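You operate a simulated robot arm through the tools that you are given. There is no shell and no other tool. Be economical: measure what you need, move in short steps, check, and stop when the job is done.

You are at the controls of a simulated two-armed robot. One attempt, no reset.

## Task
Test the eyewash: run it till the water is clear.
Fine: cover open, orange lever ON, then OFF; shut the cover and turn the eyewash knob to TESTED.

Only the result counts: the job must be done as asked and must still hold three seconds after the hand-in. Knocking over, shifting, dropping, spilling or breaking anything else fails it. Lids that push on must go on centred and level and be pressed home; caps that screw on are set level and turned clockwise until they are tight.

## Robot
Two 7-joint arms with fingered hands on one trunk, on a base that drives. Base frame: it is fixed to the floor where the robot stands at the start and does not move with it; the origin is under the middle of the robot, x ahead of it, y to its left, z up. Readings come in m, degrees, newtons and seconds.
The left shoulder is at the start at [0.027, 0.17, 1.28], the right one opposite. With the tool pointing down near the work surface each hand reaches from about 0.26 to 0.74 m from the robot's upright axis, wherever it stands, measured 20 degrees to its own side. Places, roughly: eyewash [0.7, 0, 0.9]; eyewash cover [0.7, 0, 1]; eyewash knob [0.9, 0.1, 1.3]; orange lever [0.7, -0.1, 1]. Payload 4 kg a hand.
Tool frame (each hand has its own): the origin (TCP) lies between the finger pads and is the grasp point; the fingertips stand 0.026 m ahead of it; z points along the fingers, y is the line along which they close. Largest opening 0.132 m; the body of the gripper starts 0.073 m behind the TCP. The gripper is a hand of 4 fingers: y runs from the thumb to the fingers, the wrist lies at [0, 0, -0.224] in the tool frame, and closing takes about 1.5 s.
Orientation is that of the tool frame in the base frame, as a unit quaternion [x, y, z, w]. With the fingers straight down and closing along the base's y, the tool's x points along the base's -x, its y along +y and its z along -z.

## Interface
- The arms move only by the tool step_arm. It takes "left_targets", "right_targets" or both (then of equal length, played together; a hand with none holds still); each is a list of rows, each a list of 6 numbers: the shift along the tool's x, y, z in units of 20 mm (1.0 is 20 mm), then the turn, a rotation vector about the tool's x, y, z in units of 5 degrees (1.0 is 5 degrees). In form: [[tx, ty, tz, wx, wy, wz], ...]. A call has 1 to 12 rows; each row shifts and turns the commanded pose from where the row before left it, along the tool's axes as they then stand. "left_grip" and "right_grip" are, for a hand that has rows, the closure, from 0 (fully open) to 1 (shut), set as the call begins (left out, the last holds). A call with a number of a shift or a turn outside -1 to 1 is refused whole. Each row takes 0.2 s and may step no farther than 0.05 m and 8.6 degrees from the row before; otherwise, or with a gripper value out of range, the whole call is refused. A pose out of reach is approached as far as the arm can. The call stops where the force on the tool passes 90 N (or 10 N more than at its start, if that is more) or the arm is blocked; 0.2 s more then pass. The fingers move at their own pace (about 0.045 m/s each) and stop on an object; they squeeze with about 24 N. The grip force told is the motor's: it shows also when the fingers shut on nothing. Time passes only in rows, and 0.2 s behind the last, so rows that do not move let the fingers close. It gives the time, the measured TCP pose, the force on the tool (base axes), the opening and the grip force at its end, in the units of the frame above (readings bear some noise), with the torque about the TCP (base axes, N m) and any sound that the robot's microphone picked up, and new pictures: "views" is both (left out), scene, wrist or none (wrist: the cameras of the hands that moved).
- Cameras (640 x 400 px; columns grow to the right, rows downward): "scene" is now at [0.1118, 0.0072, 1.4976]; the picture's right is [0.09, -1.00, 0.00], its down [-0.15, -0.01, -0.99] and it looks along [0.98, 0.09, -0.15] (base axes); focal length 214 px, centre (320, 200). "left" rides on the left gripper at [-0.068, 0.002, -0.097] in its tool frame; the picture's right is [-0.03, -1.00, 0.00], its down [0.82, -0.02, -0.58] and it looks along [0.58, -0.01, 0.82] (tool axes); focal length 270 px, centre (320, 200). "right" rides on the right gripper at [0.068, 0.002, -0.097] in its tool frame; the picture's right is [-0.02, 1.00, 0.00], its down [-0.82, -0.02, -0.58] and it looks along [-0.58, -0.01, 0.82] (tool axes); focal length 270 px, centre (320, 200).
- raise_lower(by): slides the trunk up (or, below 0, down) by that many m; the arms and the scene camera ride with it, the base frame stays. It gives what a move gives, with no picture.
- base_move(legs): drives the robot by 1 to 6 legs, each [ahead, turn to the left] in m and degrees, along the robot's own axes; the way and the turn of a leg run together, so that a leg with both is an arc; at most 1.5 m and 180 degrees a leg. The arms and the cameras ride along, it lands a little off, and it stops where it bumps. It gives what a move gives, and a new picture of the scene camera.
- preshape(shape, hand): the hand has 4 fingers and takes this shape, open, in about a second: jaw (thumb against the fingers, like two jaws); tri (thumb and two fingers); tip (a fingertip pinch); poke (one finger out to press); point (the index stretched); flat (the hand flat); cup (the hand cupped); fist (a fist). The gripper value then closes the fingers along that shape, each until it touches; the sizes above hold for jaw. It gives what a move gives, with no picture.
- aim_head(pan, tilt): turns the head with the scene camera to pan (to the left, within 86 degrees either way) and tilt (down, from -29 to 69), counted from straight ahead of the robot. It gives what a move gives, and a new picture of the scene camera.
- pixel_to_xyz(camera, pixels): there is no depth. For up to 12 entries [column, row, z] of the newest picture of that camera ("zoom" is the newest enlarged one), the place [x, y] in the base frame at which the ray of that pixel passes the height z, good to about 0.002 m. It takes no simulated time.
- enlarge(camera, box): a new picture of the part [left, top, right, bottom] of that camera's present view, enlarged. It takes no simulated time.
- finish_job(): hands the job in; it is judged then, once.

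Go step by step. Measure first, check grasps and placings, and put right what went wrong. The budget is 80 turns and 260 pictures, counting those below and the enlarged ones. Unless the task says otherwise, let go and move clear before handing in, and close with one line.

The tools are called as name(argument=value, ...) on one line, values as JSON. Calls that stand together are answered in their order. step_arm: Moves the arms, as the interface text tells. Its arguments: {"type":"object","properties":{"left_targets":{"type":"array","items":{"type":"array","items":{"type":"number"}}},"left_grip":{"type":"number"},"right_targets":{"type":"array","items":{"type":"array","items":{"type":"number"}}},"right_grip":{"type":"number"},"views":{"type":"string","enum":["both","scene","wrist","none"]}},"required":[]} The other tools are called the same way: raise_lower (by) slides the trunk up or down; preshape (shape, hand) gives the hand a shape; base_move (legs) drives the base; aim_head (pan, tilt) turns the head that bears the scene camera; pixel_to_xyz (camera, pixels) gives the place at which the rays of pixels pass given heights; enlarge (camera, box) takes an enlarged picture of a part of a camera's view; finish_job () hands the job in.

At the start:

```text
time_s: 0.0
left_tcp_pos: [0.3064, 0.1163, 1.5115]
left_tool_rot: [0.0, 1.0, 0.0, -0.001]
left_ft_force: [-1.0, 0.3, 0.3]
left_torque: [0.01, 0.01, 0.01]
left_gripper_width: 0.1321
left_finger_force: 0.1
left_shape: jaw
right_tcp_pos: [0.3706, -0.1483, 1.5495]
right_tool_rot: [0.001, 1.0, 0.001, 0.001]
right_ft_force: [0.3, 0.0, -0.1]
right_torque: [-0.03, 0.04, 0.03]
right_gripper_width: 0.1318
right_finger_force: 0.1
right_shape: jaw
trunk travel left (down, up): [-0.508, 0.248]
robot x, y, heading: [0.001, 0.0009, -0.3]
head pan, tilt: [5.4, 8.5]
```

scene: 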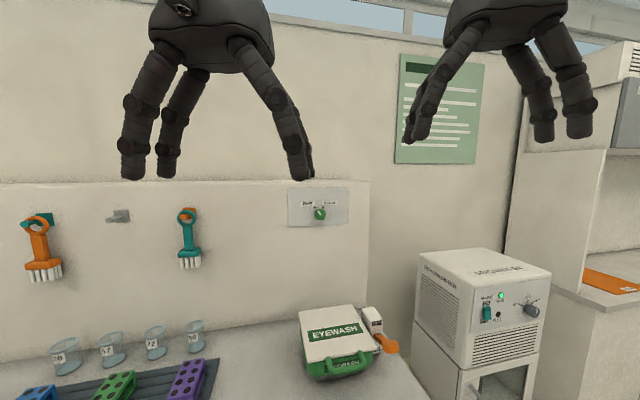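
right: 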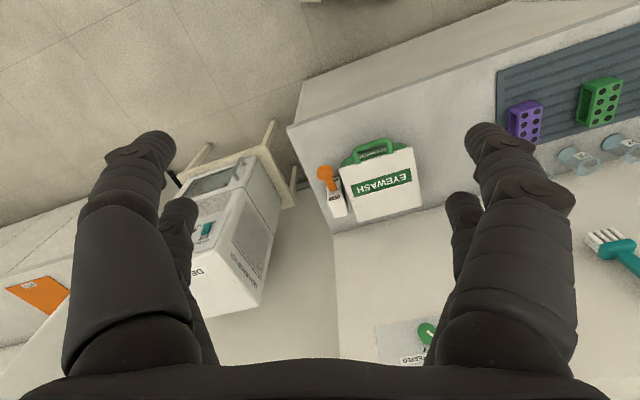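
left: 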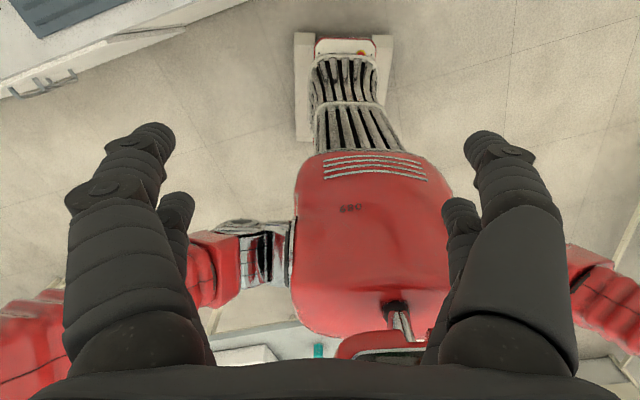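

The scene shows the eyewash (about 335,340) with its green-handled cover, the orange lever at (388,345) and the knob plate at (320,208). I'll look closer at them.

aim_head(pan=0, tilt=30)

enlarge(camera="right", box=[290, 120, 450, 240])

```text
time_s: 0.8
left_tcp_pos: [0.3054, 0.1157, 1.5116]
left_tool_rot: [-0.001, 1.0, 0.0, -0.001]
left_ft_force: [-0.6, 1.0, 0.3]
left_torque: [-0.01, -0.03, 0.03]
left_gripper_width: 0.1316
left_finger_force: 0.0
left_shape: jaw
right_tcp_pos: [0.3696, -0.1494, 1.551]
right_tool_rot: [0.001, 1.0, 0.0, 0.0]
right_ft_force: [0.5, 0.6, 0.3]
right_torque: [0.0, -0.03, -0.02]
right_gripper_width: 0.1317
right_finger_force: 0.2
right_shape: jaw
trunk travel left (down, up): [-0.508, 0.248]
robot x, y, heading: [0.0025, 0.0008, -0.0]
head pan, tilt: [0.0, 30.0]
```

scene: 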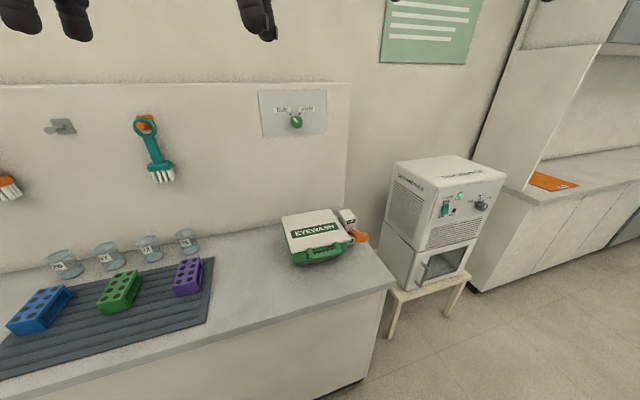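

```text
3.33 times, centred on (370, 180) of right
```

zoom: 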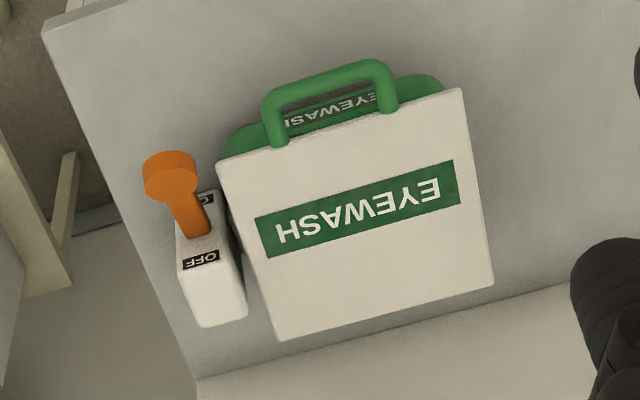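

The cover carries a front handle; the orange lever sits between OFF (wall side) and probably ON (room side). Enlarging the scene view for more detail.

enlarge(camera="scene", box=[270, 195, 380, 270])

enlarge(camera="scene", box=[250, 85, 346, 145])

enlarge(camera="right", box=[310, 155, 360, 225])

```text
5.33 times, centred on (325, 232) of scene
```

zoom: 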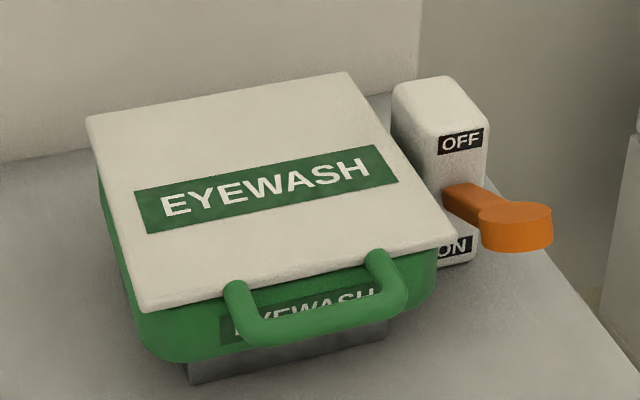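

```text
6.67 times, centred on (298, 115) of scene
```

zoom: 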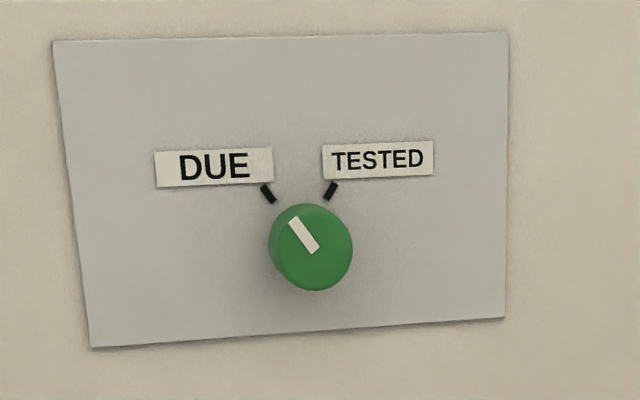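

```text
5.71 times, centred on (335, 190) of right
```

zoom: 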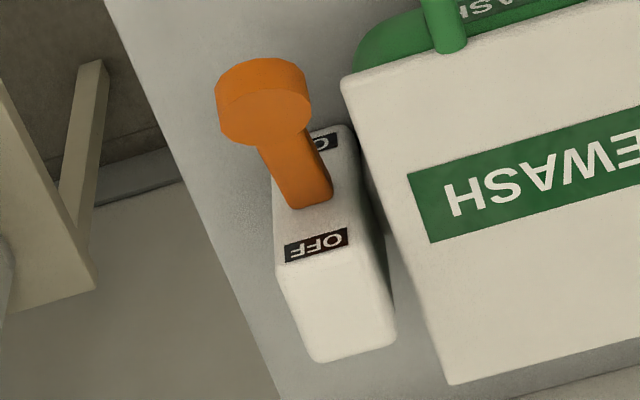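

Lever OFF is up and ON is down; the knob needs a clockwise turn of about 65°. I'll triangulate key points with both cameras at several heights.

pixel_to_xyz(camera="scene", pixels=[[361.9, 237.3, 0.9], [361.9, 237.3, 1.05], [350.3, 232, 0.9], [350.3, 232, 1.05], [291.3, 252.6, 0.95], [291.3, 252.6, 1.05], [350.3, 238.6, 0.95], [350.3, 238.6, 1.05], [330.3, 208, 1.0], [281.5, 216.6, 1.0], [326, 254.9, 0.9], [326, 254.9, 1.0]])

pixel_to_xyz(camera="right", pixels=[[325.4, 172.5, 0.9], [325.4, 172.5, 1.05], [333.6, 190, 0.9], [333.6, 190, 1.05], [412, 146.4, 0.95], [412, 146.4, 1.05], [339.4, 168, 0.95], [339.4, 168, 1.05], [358, 222, 1.0], [422, 205.5, 1.0], [371.5, 144, 0.9], [371.5, 144, 1.0]])

```text
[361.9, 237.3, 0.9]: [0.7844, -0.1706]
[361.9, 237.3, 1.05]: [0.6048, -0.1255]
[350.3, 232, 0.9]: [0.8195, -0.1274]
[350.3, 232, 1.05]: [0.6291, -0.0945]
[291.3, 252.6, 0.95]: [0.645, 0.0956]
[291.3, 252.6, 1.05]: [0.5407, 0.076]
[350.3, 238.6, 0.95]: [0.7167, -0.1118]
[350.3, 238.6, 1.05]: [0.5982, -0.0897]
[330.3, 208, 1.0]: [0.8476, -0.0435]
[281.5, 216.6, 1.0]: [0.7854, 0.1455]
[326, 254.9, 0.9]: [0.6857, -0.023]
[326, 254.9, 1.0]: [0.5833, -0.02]
```

```text
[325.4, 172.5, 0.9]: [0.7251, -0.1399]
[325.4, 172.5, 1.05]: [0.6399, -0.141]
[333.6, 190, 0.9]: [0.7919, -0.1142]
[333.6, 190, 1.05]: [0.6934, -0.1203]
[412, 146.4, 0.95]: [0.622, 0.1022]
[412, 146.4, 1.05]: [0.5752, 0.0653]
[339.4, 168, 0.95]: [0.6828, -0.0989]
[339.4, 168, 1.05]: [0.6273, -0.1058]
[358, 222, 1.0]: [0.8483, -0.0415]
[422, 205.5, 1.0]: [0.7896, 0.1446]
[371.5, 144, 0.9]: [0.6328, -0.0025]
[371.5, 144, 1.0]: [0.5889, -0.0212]
```

Solved: lever head ≈(0.672,-0.141,0.994), pivot ≈(0.762,-0.117,0.945); cover top z≈1.00, unit turned ~16° left, handle bar ≈(0.593,-0.02,0.99). I'll swing the left hand to point forward and lower it, well short of the eyewash.

step_arm(left_targets=[[-0.485, -0.17, 0.85, 0, -1, 0], [-0.409, -0.17, 0.889, 0, -1, 0], [-0.33, -0.17, 0.922, 0, -1, 0], [-0.248, -0.17, 0.947, 0, -1, 0], [-0.165, -0.17, 0.965, 0, -1, 0], [-0.08, -0.17, 0.975, 0, -1, 0], [0.005, -0.17, 0.979, 0, -1, 0], [0.091, -0.17, 0.975, 0, -1, 0], [0.175, -0.17, 0.963, 0, -1, 0]], left_grip=1, views="scene")

step_arm(left_targets=[[0.258, -0.17, 0.944, 0, -1, 0], [0.339, -0.17, 0.918, 0, -1, 0], [0.418, -0.17, 0.885, 0, -1, 0], [0.494, -0.17, 0.845, 0, -1, 0], [0.565, -0.17, 0.799, 0, -1, 0], [0.633, -0.17, 0.747, 0, -1, 0], [0.695, -0.17, 0.688, 0, -1, 0], [0.753, -0.17, 0.626, 0, -1, 0], [0.804, -0.17, 0.557, 0, -1, 0]], views="both")

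```text
time_s: 2.9
left_tcp_pos: [0.3915, 0.0833, 1.3594]
left_tool_rot: [0.001, 0.924, -0.002, 0.383]
left_ft_force: [0.3, -1.1, 0.6]
left_torque: [-0.04, -0.01, -0.02]
left_gripper_width: 0.0
left_finger_force: 24.1
left_shape: jaw
right_tcp_pos: [0.3719, -0.1485, 1.5503]
right_tool_rot: [0.001, 1.0, 0.001, 0.0]
right_ft_force: [-0.1, -0.3, 0.4]
right_torque: [0.03, 0.0, 0.04]
right_gripper_width: 0.1321
right_finger_force: 0.1
right_shape: jaw
trunk travel left (down, up): [-0.508, 0.248]
robot x, y, heading: [-0.0025, 0.0022, -0.2]
head pan, tilt: [0.0, 30.0]
```

scene: 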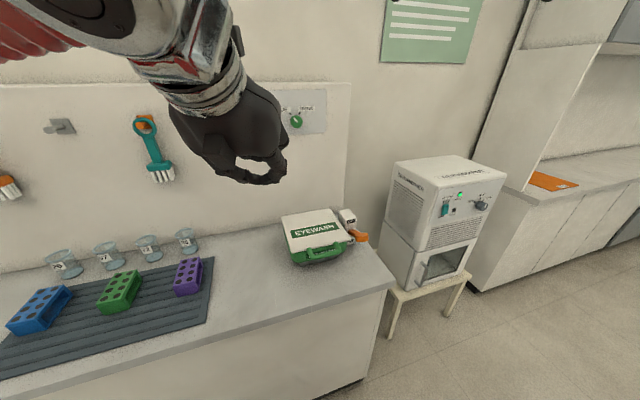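

```text
time_s: 4.8
left_tcp_pos: [0.4817, 0.0534, 1.205]
left_tool_rot: [0.0, 0.706, 0.0, 0.708]
left_ft_force: [-0.1, 1.2, 0.5]
left_torque: [0.0, -0.02, 0.02]
left_gripper_width: 0.0
left_finger_force: 23.8
left_shape: jaw
right_tcp_pos: [0.3704, -0.1488, 1.551]
right_tool_rot: [0.0, 1.0, 0.003, 0.001]
right_ft_force: [-0.6, 0.2, -0.1]
right_torque: [0.02, 0.02, -0.04]
right_gripper_width: 0.132
right_finger_force: 0.0
right_shape: jaw
trunk travel left (down, up): [-0.508, 0.248]
robot x, y, heading: [0.0014, 0.0001, 0.1]
head pan, tilt: [0.0, 30.0]
```

scene: 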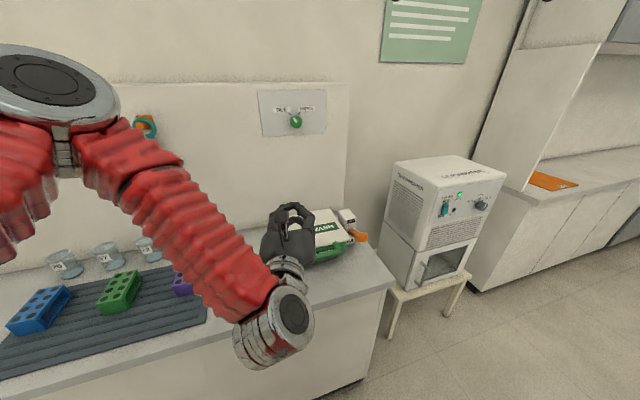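
left: 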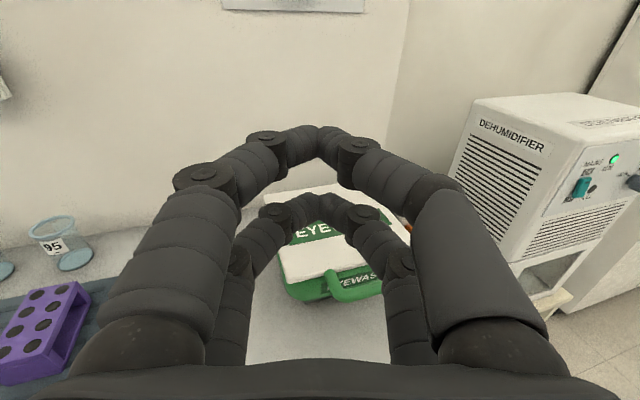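

The left hand now points forward well. The closed jaw is a bulky double arc; I'll check the poke shape for a single finger.

preshape(hand="left", shape="poke")

step_arm(left_targets=[[0, -0.5, 0, -1, 0, 0], [0, -0.5, 0, -1, 0, 0], [0, -0.5, 0, -1, 0, 0]], left_grip=1)

```text
time_s: 5.8
left_tcp_pos: [0.4799, 0.0534, 1.2053]
left_tool_rot: [-0.001, 0.708, 0.0, 0.706]
left_ft_force: [-0.2, 0.1, -0.1]
left_torque: [-0.01, 0.0, 0.0]
left_gripper_width: 0.0001
left_finger_force: 0.0
left_shape: poke
right_tcp_pos: [0.3692, -0.1477, 1.5506]
right_tool_rot: [0.001, 1.0, 0.0, 0.0]
right_ft_force: [-0.2, 0.1, -0.5]
right_torque: [0.0, -0.01, 0.0]
right_gripper_width: 0.1322
right_finger_force: 0.1
right_shape: jaw
trunk travel left (down, up): [-0.508, 0.248]
robot x, y, heading: [0.0, -0.0022, 0.1]
head pan, tilt: [0.0, 30.0]
```

```text
time_s: 6.5
left_tcp_pos: [0.4832, 0.0242, 1.2057]
left_tool_rot: [-0.093, 0.702, 0.093, 0.7]
left_ft_force: [0.3, -0.9, -0.3]
left_torque: [0.02, 0.03, 0.04]
left_gripper_width: 0.0
left_finger_force: 0.1
left_shape: poke
right_tcp_pos: [0.3722, -0.1499, 1.5512]
right_tool_rot: [0.0, 1.0, 0.002, 0.0]
right_ft_force: [0.0, 0.0, 0.2]
right_torque: [-0.03, -0.01, 0.0]
right_gripper_width: 0.1321
right_finger_force: 0.0
right_shape: jaw
trunk travel left (down, up): [-0.508, 0.248]
robot x, y, heading: [0.0041, 0.0013, -0.0]
head pan, tilt: [0.0, 30.0]
```

scene: 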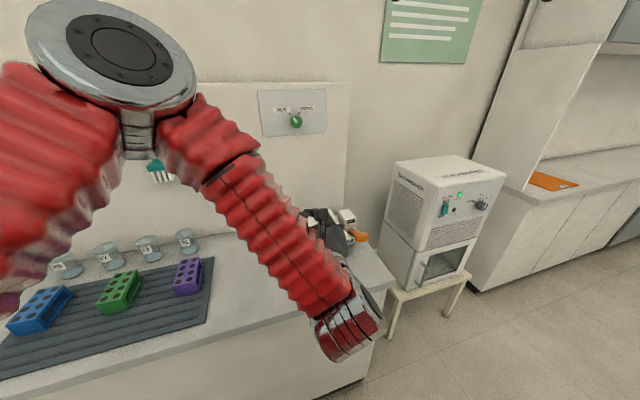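
left: 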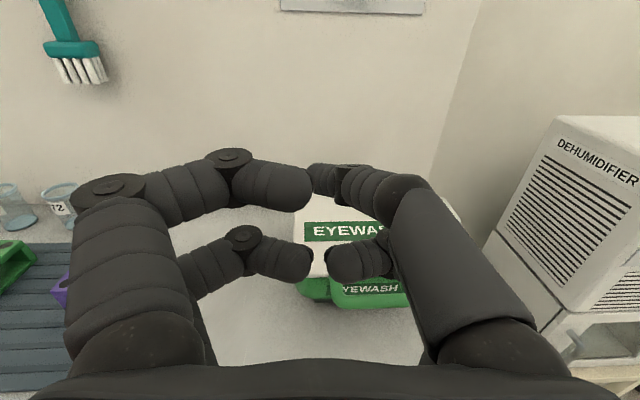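

With closure 1 the poke shape curls every finger. I'll open it to see the poke finger.

step_arm(left_targets=[[0, 0, 0, 0, 0, 0], [0, 0, 0, 0, 0, 0], [0, 0, 0, 0, 0, 0], [0, 0, 0, 0, 0, 0], [0, 0, 0, 0, 0, 0]], left_grip=0, views="wrist")

preshape(hand="right", shape="point")

enlarge(camera="right", box=[0, 0, 640, 400])

```text
time_s: 7.8
left_tcp_pos: [0.4826, 0.0239, 1.2057]
left_tool_rot: [-0.092, 0.701, 0.092, 0.701]
left_ft_force: [-0.3, -0.6, -0.4]
left_torque: [-0.01, 0.0, -0.02]
left_gripper_width: 0.0
left_finger_force: 0.1
left_shape: poke
right_tcp_pos: [0.37, -0.1476, 1.5505]
right_tool_rot: [0.0, 1.0, 0.0, 0.001]
right_ft_force: [0.6, -0.8, 1.1]
right_torque: [-0.04, -0.02, 0.0]
right_gripper_width: 0.1319
right_finger_force: 0.0
right_shape: jaw
trunk travel left (down, up): [-0.508, 0.248]
robot x, y, heading: [-0.0016, -0.0024, -0.1]
head pan, tilt: [0.0, 30.0]
```

left: 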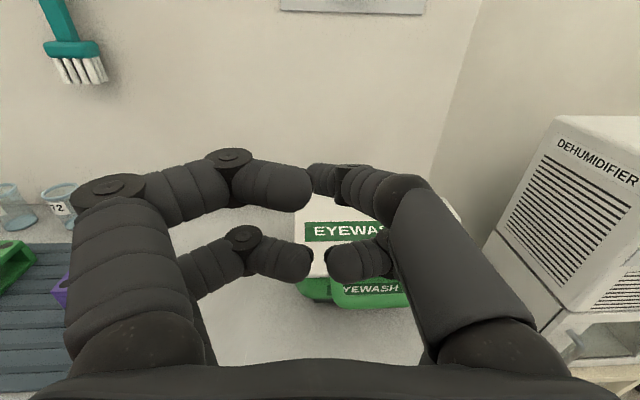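

```text
time_s: 8.7
left_tcp_pos: [0.4824, 0.0253, 1.2059]
left_tool_rot: [-0.092, 0.701, 0.093, 0.702]
left_ft_force: [0.7, -0.4, 0.1]
left_torque: [-0.01, 0.02, -0.01]
left_gripper_width: 0.0
left_finger_force: 0.1
left_shape: poke
right_tcp_pos: [0.3702, -0.148, 1.5519]
right_tool_rot: [0.001, 1.0, 0.001, 0.0]
right_ft_force: [-0.8, 0.1, 0.7]
right_torque: [0.0, 0.03, -0.02]
right_gripper_width: 0.0003
right_finger_force: 0.0
right_shape: point
trunk travel left (down, up): [-0.508, 0.248]
robot x, y, heading: [-0.0003, -0.0001, 0.2]
head pan, tilt: [0.0, 30.0]
```

```text
1.00 times, centred on (320, 200) of right (not enlarged: the box is as wide or as high as the picture)
```

zoom: 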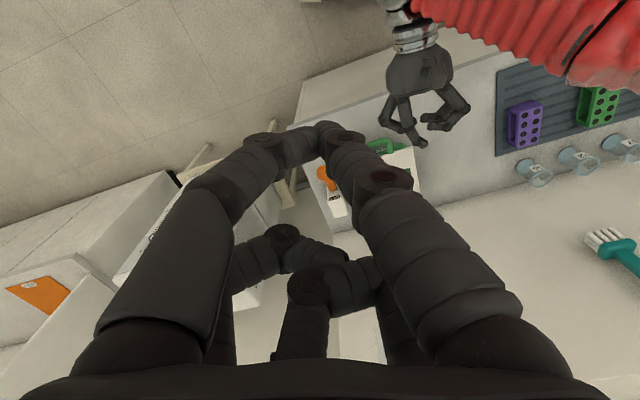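

The left poke is no cleaner, so I'll use a closed jaw (two tiers ±0.02 m) as a lifting shelf under the handle. First, measure bench height from the bench corner: scene (395,283), right (289,127).

pixel_to_xyz(camera="scene", pixels=[[395, 283, 0.8], [395, 283, 0.9]])

pixel_to_xyz(camera="right", pixels=[[289, 127, 0.8], [289, 127, 0.9]])

preshape(hand="left", shape="jaw")

```text
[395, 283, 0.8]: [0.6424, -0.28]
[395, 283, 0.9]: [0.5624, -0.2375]
```

```text
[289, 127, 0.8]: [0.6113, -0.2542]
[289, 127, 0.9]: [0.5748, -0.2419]
```

```text
time_s: 9.6
left_tcp_pos: [0.4828, 0.0238, 1.206]
left_tool_rot: [-0.092, 0.701, 0.092, 0.701]
left_ft_force: [-0.2, 0.2, 0.0]
left_torque: [0.03, -0.02, -0.03]
left_gripper_width: 0.132
left_finger_force: 0.1
left_shape: jaw
right_tcp_pos: [0.371, -0.1476, 1.5507]
right_tool_rot: [0.001, 1.0, 0.0, 0.0]
right_ft_force: [0.1, 0.1, 0.2]
right_torque: [-0.01, 0.04, 0.0]
right_gripper_width: 0.0
right_finger_force: 0.0
right_shape: point
trunk travel left (down, up): [-0.508, 0.248]
robot x, y, heading: [-0.0023, -0.0005, 0.0]
head pan, tilt: [0.0, 30.0]
```

Bench top ≈0.875, front edge x≈0.58. Lower the closed left hand to just in front of the handle.

step_arm(left_targets=[[1, -0.296, -0.05, 0, 0, 0], [1, -0.296, -0.05, 0, 0, 0], [1, -0.296, -0.05, 0, 0, 0], [1, -0.296, -0.05, 0, 0, 0], [1, -0.296, -0.05, 0, 0, 0], [1, -0.296, -0.05, 0, 0, 0], [1, -0.296, -0.05, 0, 0, 0], [1, -0.296, -0.05, 0, 0, 0], [1, -0.296, -0.05, 0, 0, 0], [1, -0.296, -0.05, 0, 0, 0], [1, -0.296, -0.05, 0, 0, 0], [0.8, -0.296, -0.05, 0, 0, 0]], left_grip=1)

```text
time_s: 12.2
left_tcp_pos: [0.4894, -0.0444, 0.968]
left_tool_rot: [-0.093, 0.701, 0.094, 0.701]
left_ft_force: [-0.9, 0.0, 1.0]
left_torque: [0.02, -0.01, 0.04]
left_gripper_width: 0.0002
left_finger_force: 24.0
left_shape: jaw
right_tcp_pos: [0.3712, -0.1482, 1.5505]
right_tool_rot: [0.001, 1.0, 0.001, 0.0]
right_ft_force: [0.3, -0.7, -0.7]
right_torque: [0.01, 0.04, -0.02]
right_gripper_width: 0.0
right_finger_force: 0.0
right_shape: point
trunk travel left (down, up): [-0.508, 0.248]
robot x, y, heading: [0.0006, -0.0026, 0.0]
head pan, tilt: [0.0, 30.0]
```

scene: 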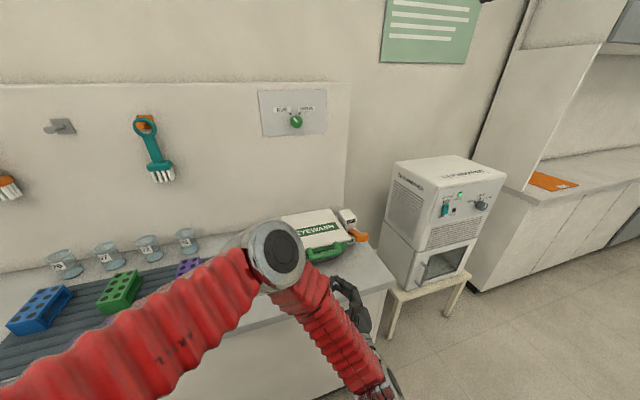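
left: 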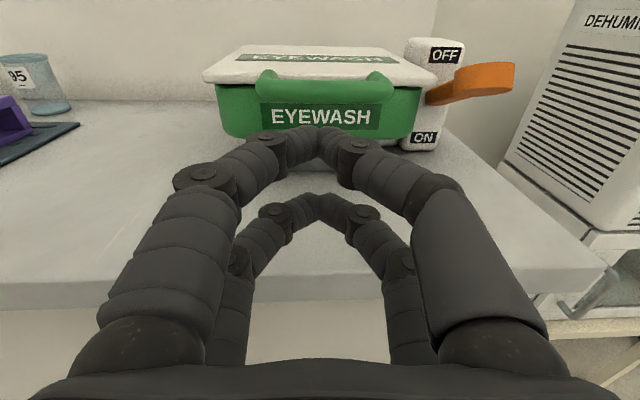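

Well centred: the handle bar is at about (325,95) in the left view. Check its position there, then lower 2 cm and slide under.

pixel_to_xyz(camera="left", pixels=[[325, 95, 0.98], [325, 95, 0.99], [325, 104, 0.97], [325, 104, 0.98], [325, 84, 0.99]])

enlarge(camera="left", box=[200, 20, 540, 180])

```text
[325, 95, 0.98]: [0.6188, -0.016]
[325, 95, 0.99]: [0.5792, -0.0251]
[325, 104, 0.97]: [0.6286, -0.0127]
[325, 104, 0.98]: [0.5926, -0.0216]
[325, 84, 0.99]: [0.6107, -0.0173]
```

```text
1.88 times, centred on (370, 100) of left
```

zoom: 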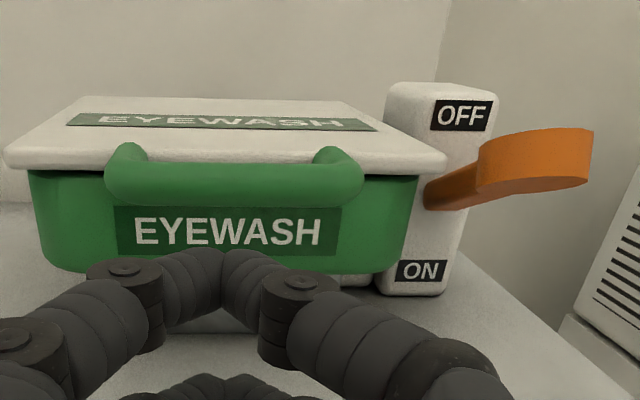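

Bar centre ≈(0.593,-0.02,0.986). Lower 3 cm, then slide 9.6 cm forward under it.

step_arm(left_targets=[[0.8, 0, 0, 0, 0, 0], [0.75, 0, 0, 0, 0, 0], [0, 0, 0.8, 0, 0, 0], [0, 0, 0.8, 0, 0, 0], [0, 0, 0.8, 0, 0, 0], [0, 0, 0.8, 0, 0, 0], [0, 0, 0.8, 0, 0, 0], [0, 0, 0.8, 0, 0, 0]], left_grip=1)

```text
time_s: 13.9
left_tcp_pos: [0.582, -0.0221, 0.9393]
left_tool_rot: [-0.093, 0.701, 0.093, 0.701]
left_ft_force: [-0.3, 0.3, -0.6]
left_torque: [-0.01, 0.04, -0.05]
left_gripper_width: 0.0001
left_finger_force: 24.4
left_shape: jaw
right_tcp_pos: [0.3707, -0.1484, 1.5513]
right_tool_rot: [0.001, 1.0, 0.0, 0.0]
right_ft_force: [0.1, 0.7, 0.7]
right_torque: [-0.02, -0.01, 0.0]
right_gripper_width: 0.0
right_finger_force: 0.1
right_shape: point
trunk travel left (down, up): [-0.508, 0.248]
robot x, y, heading: [-0.0023, -0.0007, 0.2]
head pan, tilt: [0.0, 30.0]
```

scene: 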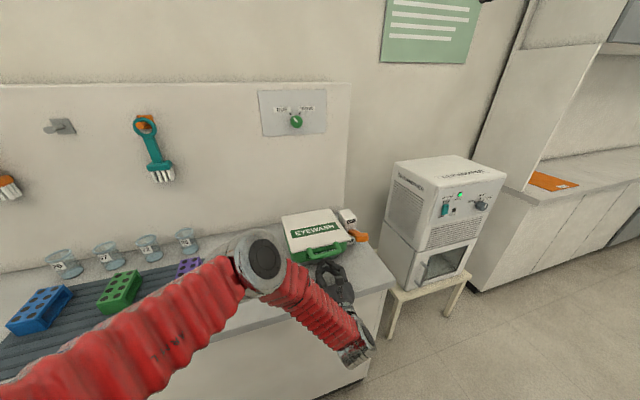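
left: 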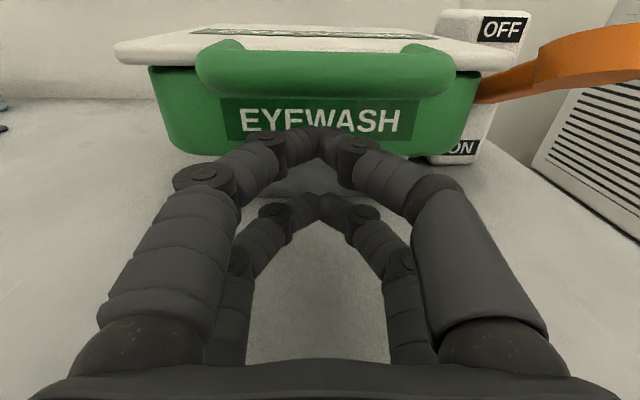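

Fingers are beneath the bar. Lift 6 cm and check whether the cover comes up.

step_arm(left_targets=[[-0.6, 0, 0, 0, 0, 0], [-0.6, 0, 0.03, 0, 0, 0], [-0.6, 0, 0.05, 0, 0, 0], [-0.6, 0, 0.08, 0, 0, 0], [-0.6, 0, 0.12, 0, 0, 0]])

```text
time_s: 15.2
left_tcp_pos: [0.5868, -0.0204, 0.9987]
left_tool_rot: [-0.092, 0.701, 0.092, 0.701]
left_ft_force: [-0.5, 0.5, -0.2]
left_torque: [0.0, -0.03, -0.01]
left_gripper_width: 0.0
left_finger_force: 24.5
left_shape: jaw
right_tcp_pos: [0.3704, -0.148, 1.5514]
right_tool_rot: [0.001, 1.0, 0.001, 0.001]
right_ft_force: [-0.8, -0.6, 0.2]
right_torque: [0.01, 0.0, 0.0]
right_gripper_width: 0.0
right_finger_force: 0.2
right_shape: point
trunk travel left (down, up): [-0.508, 0.248]
robot x, y, heading: [-0.0016, -0.0003, 0.0]
head pan, tilt: [0.0, 30.0]
```

scene: 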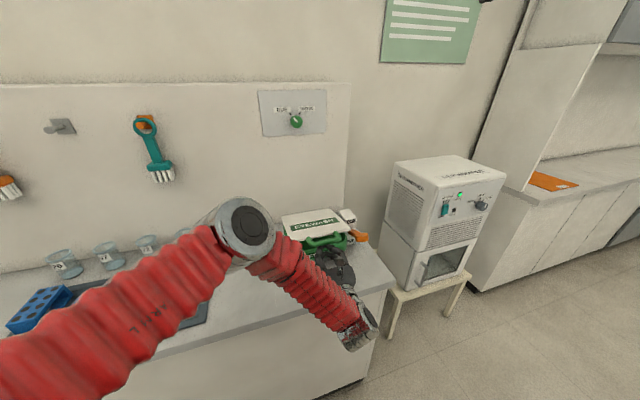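
left: 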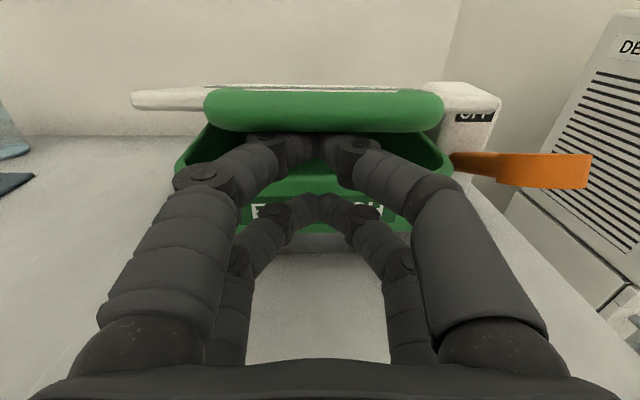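

The cover is lifting (gap visible under the bar). Continue along the arc up and back.

step_arm(left_targets=[[-0.85, 0, 0.1, 0, 0, 0], [-0.85, 0, 0.13, 0, 0, 0], [-0.85, 0, 0.2, 0, 0, 0], [-0.85, 0, 0.28, 0, 0, 0], [-0.85, 0, 0.36, 0, 0, 0], [-0.85, 0, 0.45, 0, 0, 0], [-0.8, 0, 0.55, 0, 0, 0], [-0.8, 0, 0.65, 0, 0, 0], [-0.7, 0, 0.75, 0, 0, 0], [-0.6, 0, 0.85, 0, 0, 0], [-0.5, 0, 0.95, 0, 0, 0], [-0.45, 0, 1, 0, 0, 0]])

```text
time_s: 17.8
left_tcp_pos: [0.7091, 0.0147, 1.1785]
left_tool_rot: [-0.093, 0.701, 0.092, 0.701]
left_ft_force: [-0.7, -0.7, -0.5]
left_torque: [0.0, -0.02, -0.03]
left_gripper_width: 0.0
left_finger_force: 24.3
left_shape: jaw
right_tcp_pos: [0.3704, -0.1481, 1.5502]
right_tool_rot: [0.001, 1.0, 0.001, 0.0]
right_ft_force: [0.2, 0.1, -0.1]
right_torque: [-0.04, -0.06, -0.04]
right_gripper_width: 0.0
right_finger_force: 0.0
right_shape: point
trunk travel left (down, up): [-0.508, 0.248]
robot x, y, heading: [-0.0031, 0.001, -0.3]
head pan, tilt: [0.0, 30.0]
```

scene: 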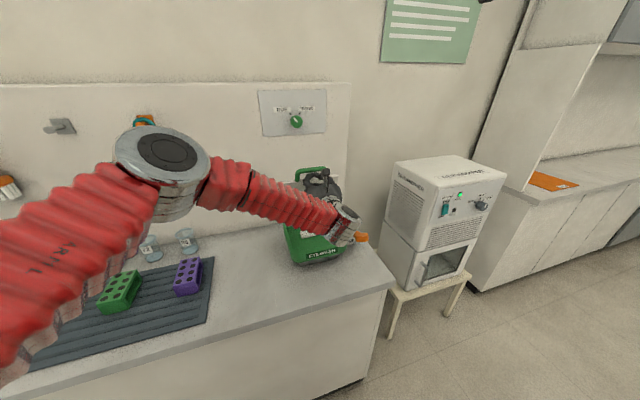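
left: 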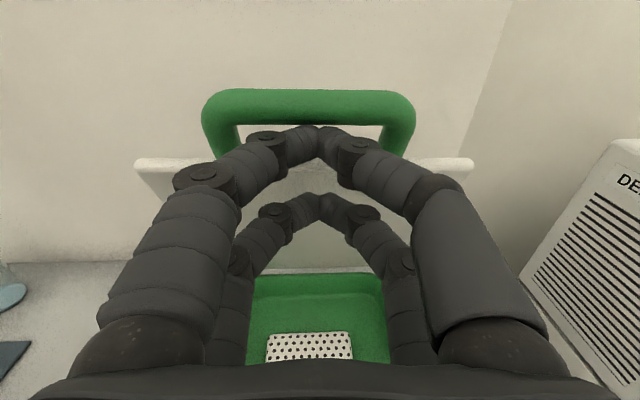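

Cover at roughly 75°, basin visible. Push on backward to go past vertical.

step_arm(left_targets=[[0, 0, 0.8, 0, 0, 0], [0, 0, 0.8, 0, 0, 0], [0, 0, 0.8, 0, 0, 0], [0.1, 0, 0.8, 0, 0, 0], [0.1, 0, 0.8, 0, 0, 0]])

```text
time_s: 18.9
left_tcp_pos: [0.7862, 0.0332, 1.1745]
left_tool_rot: [-0.092, 0.701, 0.093, 0.701]
left_ft_force: [-1.5, -0.3, 1.0]
left_torque: [0.02, -0.03, -0.01]
left_gripper_width: 0.0
left_finger_force: 23.9
left_shape: jaw
right_tcp_pos: [0.3716, -0.1487, 1.5517]
right_tool_rot: [0.001, 1.0, 0.001, 0.0]
right_ft_force: [0.1, -0.1, -0.6]
right_torque: [0.02, 0.0, 0.02]
right_gripper_width: 0.0
right_finger_force: 0.1
right_shape: point
trunk travel left (down, up): [-0.508, 0.248]
robot x, y, heading: [-0.0019, 0.0018, -0.2]
head pan, tilt: [0.0, 30.0]
```

scene: 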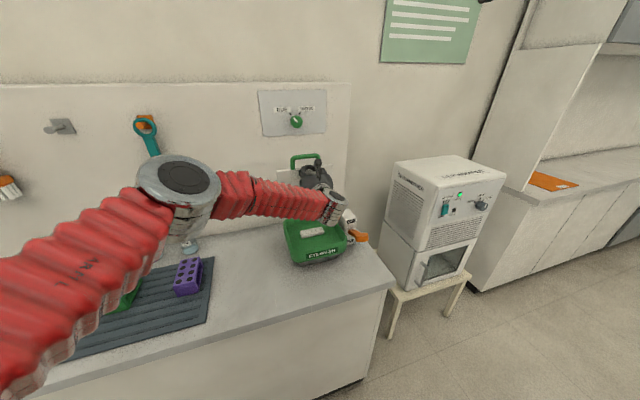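
left: 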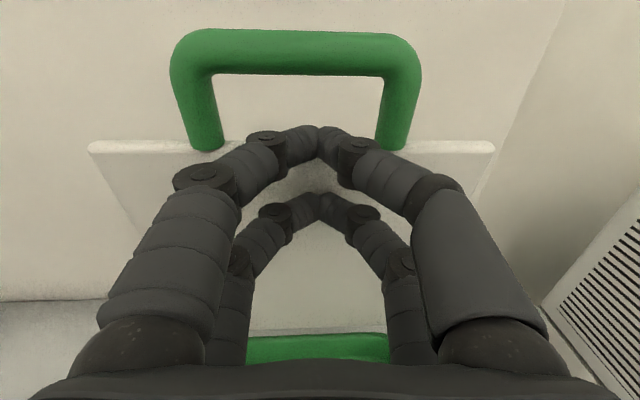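

Cover is about vertical now. Push about 4 cm more so it leans back past balance.

step_arm(left_targets=[[0, 0, 0.5, 0, 0, 0], [0, 0, 0.5, 0, 0, 0], [0, 0, 0.5, 0, 0, 0], [0, 0, 0.5, 0, 0, 0]])

```text
time_s: 19.9
left_tcp_pos: [0.8251, 0.0436, 1.173]
left_tool_rot: [-0.092, 0.701, 0.092, 0.701]
left_ft_force: [0.6, -0.7, 0.9]
left_torque: [0.0, -0.02, -0.02]
left_gripper_width: 0.0001
left_finger_force: 24.1
left_shape: jaw
right_tcp_pos: [0.3712, -0.1488, 1.5509]
right_tool_rot: [0.001, 1.0, 0.0, 0.0]
right_ft_force: [0.4, 0.4, 0.4]
right_torque: [0.01, -0.02, 0.02]
right_gripper_width: 0.0002
right_finger_force: 0.1
right_shape: point
trunk travel left (down, up): [-0.508, 0.248]
robot x, y, heading: [-0.0003, 0.0024, 0.2]
head pan, tilt: [0.0, 30.0]
```

scene: 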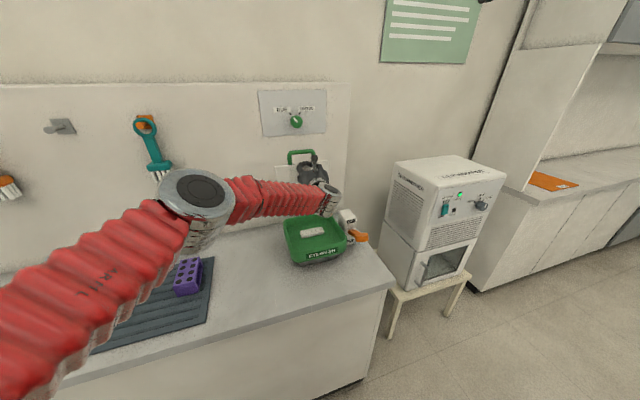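
left: 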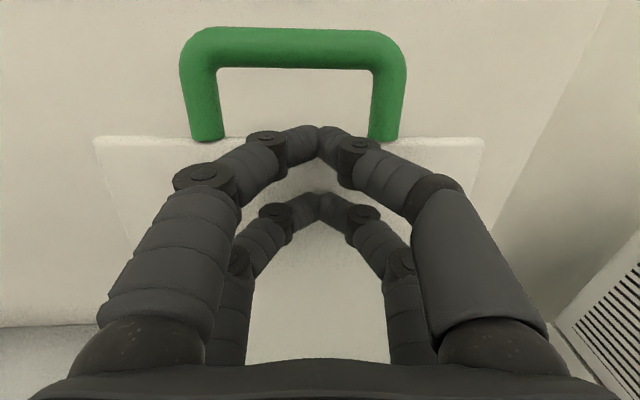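

Leaning back now with no force. Back off a bit to see if it stays.

step_arm(left_targets=[[0, 0, -0.5, 0, 0, 0], [0, 0, -0.7, 0, 0, 0], [0, 0, -0.7, 0, 0, 0], [0, 0, 0, 0, 0, 0], [0, 0, 0, 0, 0, 0]])

```text
time_s: 21.1
left_tcp_pos: [0.7889, 0.034, 1.1735]
left_tool_rot: [-0.092, 0.702, 0.091, 0.701]
left_ft_force: [-0.4, 0.0, -0.9]
left_torque: [0.0, 0.02, 0.01]
left_gripper_width: 0.0
left_finger_force: 24.6
left_shape: jaw
right_tcp_pos: [0.372, -0.1487, 1.5509]
right_tool_rot: [0.001, 1.0, 0.001, -0.001]
right_ft_force: [-0.4, 1.0, 0.1]
right_torque: [0.02, 0.03, 0.01]
right_gripper_width: 0.0
right_finger_force: 0.1
right_shape: point
trunk travel left (down, up): [-0.508, 0.248]
robot x, y, heading: [-0.0015, 0.0019, 0.2]
head pan, tilt: [0.0, 30.0]
```

scene: 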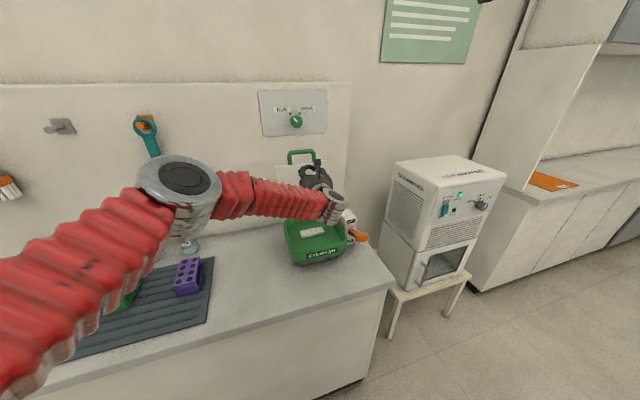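
left: 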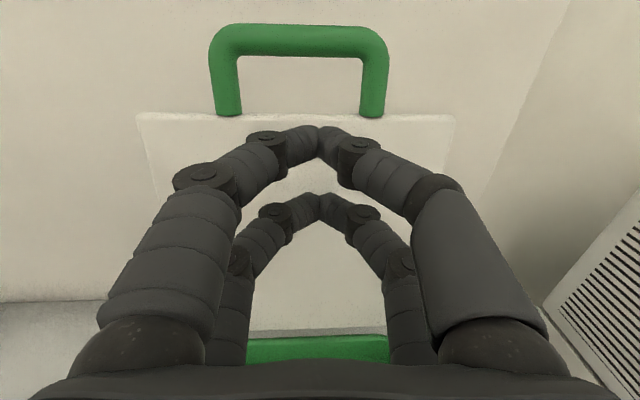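

The cover stays open by itself. Withdraw the left hand back and left; bring the right hand (jaw) over toward the lever, fingers down.

preshape(hand="right", shape="jaw")

step_arm(left_targets=[[0, 0, -1, 0, 0, 0], [0, 0, -1, 0, 0, 0], [0, 0.4, -1, 0, 0, 0], [0, 0.5, -1, 0, 0, 0], [0, 0.5, -1, 0, 0, 0], [0, 0.5, -1, 0, 0, 0], [0, 0.5, -1, 0, 0, 0], [0, 0.5, -1, 0, 0, 0], [0, 0.5, -1, 0, 0, 0], [0, 0.5, -1, 0, 0, 0], [0, 0.5, -1, 0, 0, 0], [0, 0.5, -1, 0, 0, 0]], right_targets=[[-0.95, 0, 0.9, 0, 0, 0], [-0.95, 0, 0.9, 0, 0, 0], [-0.95, 0, 0.9, 0, 0, 0], [-0.95, 0, 0.9, 0, 0, 0], [-0.95, 0, 0.9, 0, 0, 0], [-0.95, 0, 0.9, 0, 0, 0], [-0.95, 0, 0.9, 0, 0, 0], [-0.95, 0, 0.9, 0, 0, 0], [-0.95, 0, 0.9, 0, 0, 0], [-0.95, 0, 0.9, 0, 0, 0], [-0.95, 0, 0.9, 0, 0, 0], [-0.95, 0, 0.9, 0, 0, 0]], right_grip=0)

```text
time_s: 22.1
left_tcp_pos: [0.7873, 0.034, 1.1731]
left_tool_rot: [-0.092, 0.702, 0.092, 0.7]
left_ft_force: [0.8, 0.4, 0.5]
left_torque: [0.0, 0.0, -0.02]
left_gripper_width: 0.0
left_finger_force: 23.6
left_shape: jaw
right_tcp_pos: [0.372, -0.1488, 1.5515]
right_tool_rot: [0.001, 1.0, 0.0, 0.0]
right_ft_force: [-0.3, -0.2, 0.6]
right_torque: [0.01, 0.02, 0.03]
right_gripper_width: 0.1321
right_finger_force: 0.0
right_shape: jaw
trunk travel left (down, up): [-0.508, 0.248]
robot x, y, heading: [0.0006, 0.0028, -0.2]
head pan, tilt: [0.0, 30.0]
```

```text
time_s: 24.6
left_tcp_pos: [0.5328, 0.0651, 1.1747]
left_tool_rot: [-0.092, 0.701, 0.092, 0.701]
left_ft_force: [-0.5, -0.5, -0.4]
left_torque: [-0.03, -0.01, 0.03]
left_gripper_width: 0.0
left_finger_force: 24.3
left_shape: jaw
right_tcp_pos: [0.5996, -0.1486, 1.3327]
right_tool_rot: [0.002, 1.0, 0.002, 0.0]
right_ft_force: [-1.4, 0.9, 0.9]
right_torque: [-0.01, 0.0, 0.03]
right_gripper_width: 0.1313
right_finger_force: 0.0
right_shape: jaw
trunk travel left (down, up): [-0.508, 0.248]
robot x, y, heading: [-0.002, 0.0004, -0.2]
head pan, tilt: [0.0, 30.0]
```

scene: 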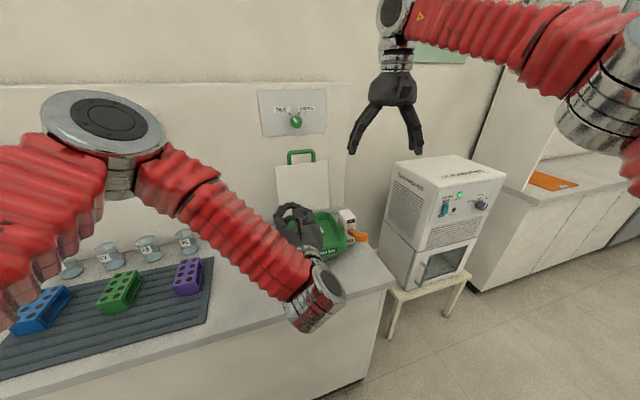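
right: 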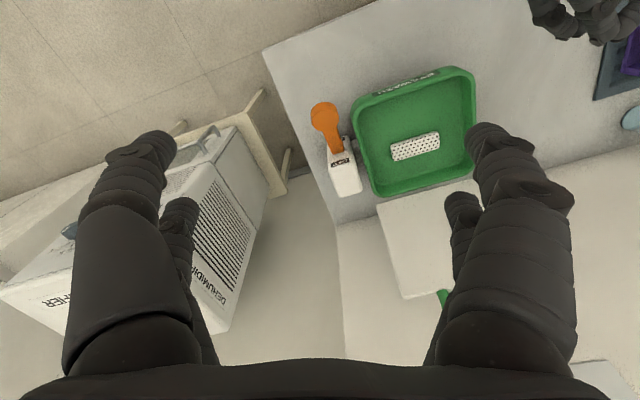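
left: 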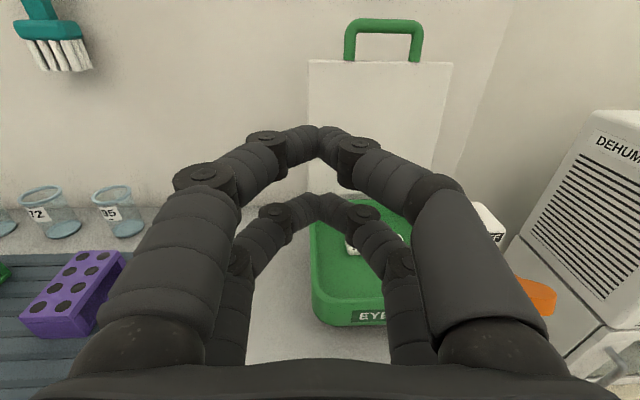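

The right camera shows the lever head at (327,117) and stem to (338,150). Measure there and zoom.

pixel_to_xyz(camera="right", pixels=[[327, 117, 0.994], [327, 117, 1.01], [338, 153, 0.95], [353, 110, 0.99], [371, 188, 0.99]])

enlarge(camera="right", box=[290, 80, 410, 200])

enlarge(camera="scene", box=[300, 195, 390, 270])

```text
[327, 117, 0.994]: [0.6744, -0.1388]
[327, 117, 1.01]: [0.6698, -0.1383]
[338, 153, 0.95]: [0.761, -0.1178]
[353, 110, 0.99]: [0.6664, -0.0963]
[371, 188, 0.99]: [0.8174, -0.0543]
```

```text
3.33 times, centred on (350, 140) of right
```

zoom: 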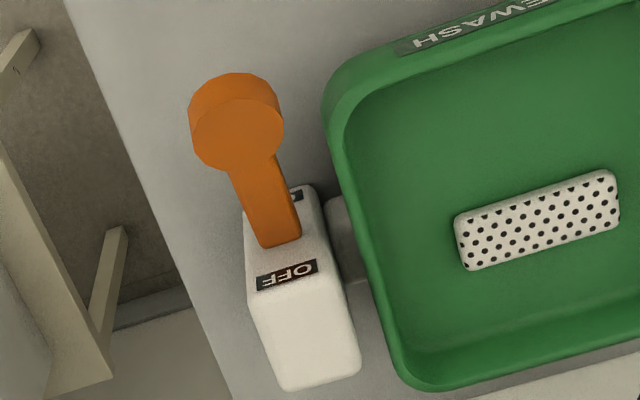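

```text
5.33 times, centred on (345, 232) of scene
```

zoom: 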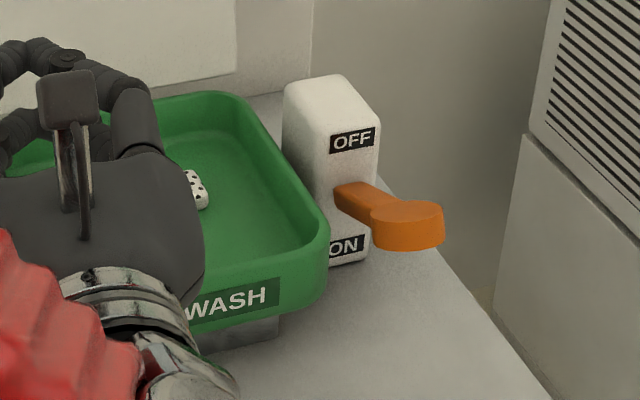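

Lever head ≈(0.672,-0.139), about 46 mm wide; only ~20 mm to the bowl. I'll close the right hand and bring it above the head to press down.

step_arm(right_targets=[[-0.295, 0.03, 1, 0, 0, 0], [-0.295, 0.03, 1, 0, 0, 0], [-0.295, 0.03, 1, 0, 0, 0], [-0.295, 0.03, 1, 0, 0, 0], [-0.295, 0.03, 1, 0, 0, 0], [-0.295, 0.03, 1, 0, 0, 0], [-0.295, 0.03, 1, 0, 0, 0], [-0.295, 0.03, 1, 0, 0, 0], [-0.295, 0.03, 1, 0, 0, 0], [-0.295, 0.03, 1, 0, 0, 0], [-0.295, 0.03, 1, 0, 0, 0], [-0.295, 0.03, 0.9, 0, 0, 0]], right_grip=1)

```text
time_s: 27.2
left_tcp_pos: [0.5322, 0.0659, 1.1741]
left_tool_rot: [-0.092, 0.702, 0.092, 0.7]
left_ft_force: [-0.7, 0.4, 0.2]
left_torque: [-0.01, -0.01, 0.02]
left_gripper_width: 0.0003
left_finger_force: 24.2
left_shape: jaw
right_tcp_pos: [0.6695, -0.1399, 1.0975]
right_tool_rot: [0.001, 1.0, 0.0, 0.0]
right_ft_force: [0.1, 0.7, -0.7]
right_torque: [0.02, 0.04, 0.02]
right_gripper_width: 0.0
right_finger_force: 24.2
right_shape: jaw
trunk travel left (down, up): [-0.508, 0.248]
robot x, y, heading: [-0.0005, -0.001, -0.2]
head pan, tilt: [0.0, 30.0]
```

scene: 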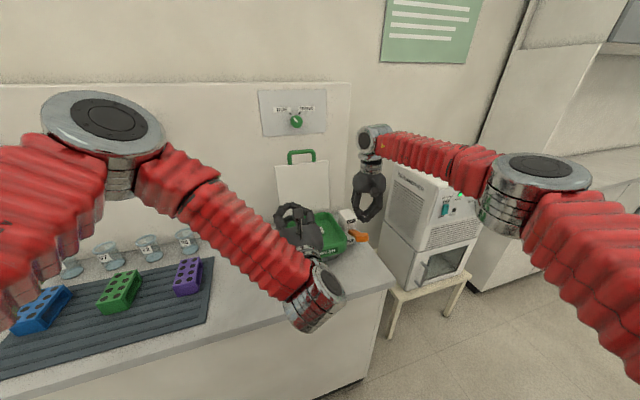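
right: 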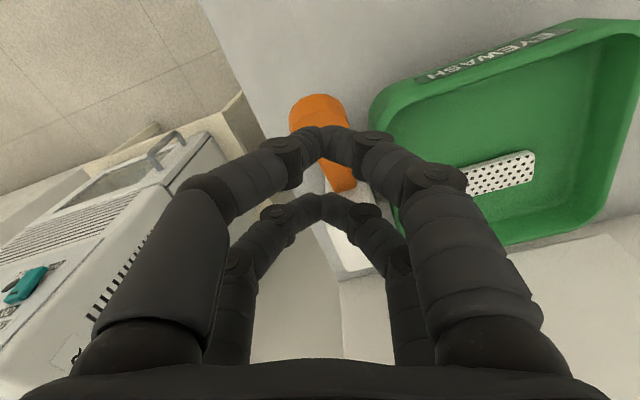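

The beak is directly above the lever head. Press down gradually.

step_arm(right_targets=[[0.2, 0, 0.8, 0, 0, 0], [0.2, 0, 0.8, 0, 0, 0], [0.1, 0, 0.8, 0, 0, 0], [0.1, 0, 0.8, 0, 0, 0], [0, 0, 0.7, 0, 0, 0], [0, 0, 0.7, 0, 0, 0]])

```text
time_s: 28.6
left_tcp_pos: [0.534, 0.0654, 1.1737]
left_tool_rot: [-0.093, 0.701, 0.093, 0.701]
left_ft_force: [0.3, 0.4, 0.1]
left_torque: [0.0, -0.02, -0.01]
left_gripper_width: 0.0
left_finger_force: 24.3
left_shape: jaw
right_tcp_pos: [0.6579, -0.1393, 1.0044]
right_tool_rot: [0.001, 1.0, 0.001, 0.0]
right_ft_force: [0.2, 0.6, -0.3]
right_torque: [0.03, -0.01, -0.01]
right_gripper_width: 0.0001
right_finger_force: 23.5
right_shape: jaw
trunk travel left (down, up): [-0.508, 0.248]
robot x, y, heading: [-0.0008, -0.0013, 0.0]
head pan, tilt: [0.0, 30.0]
```

scene: 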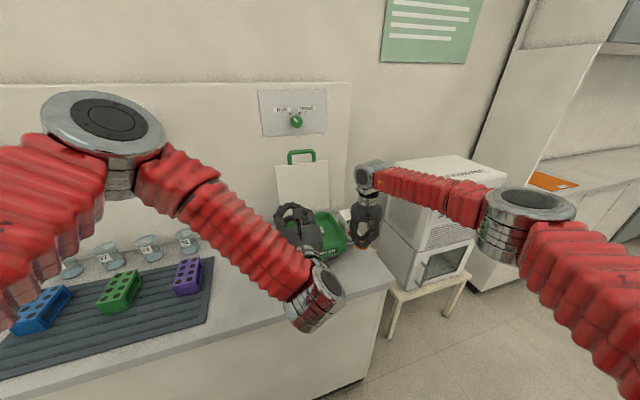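
right: 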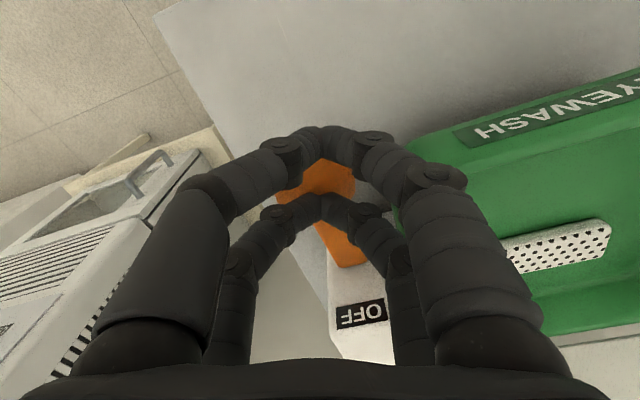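

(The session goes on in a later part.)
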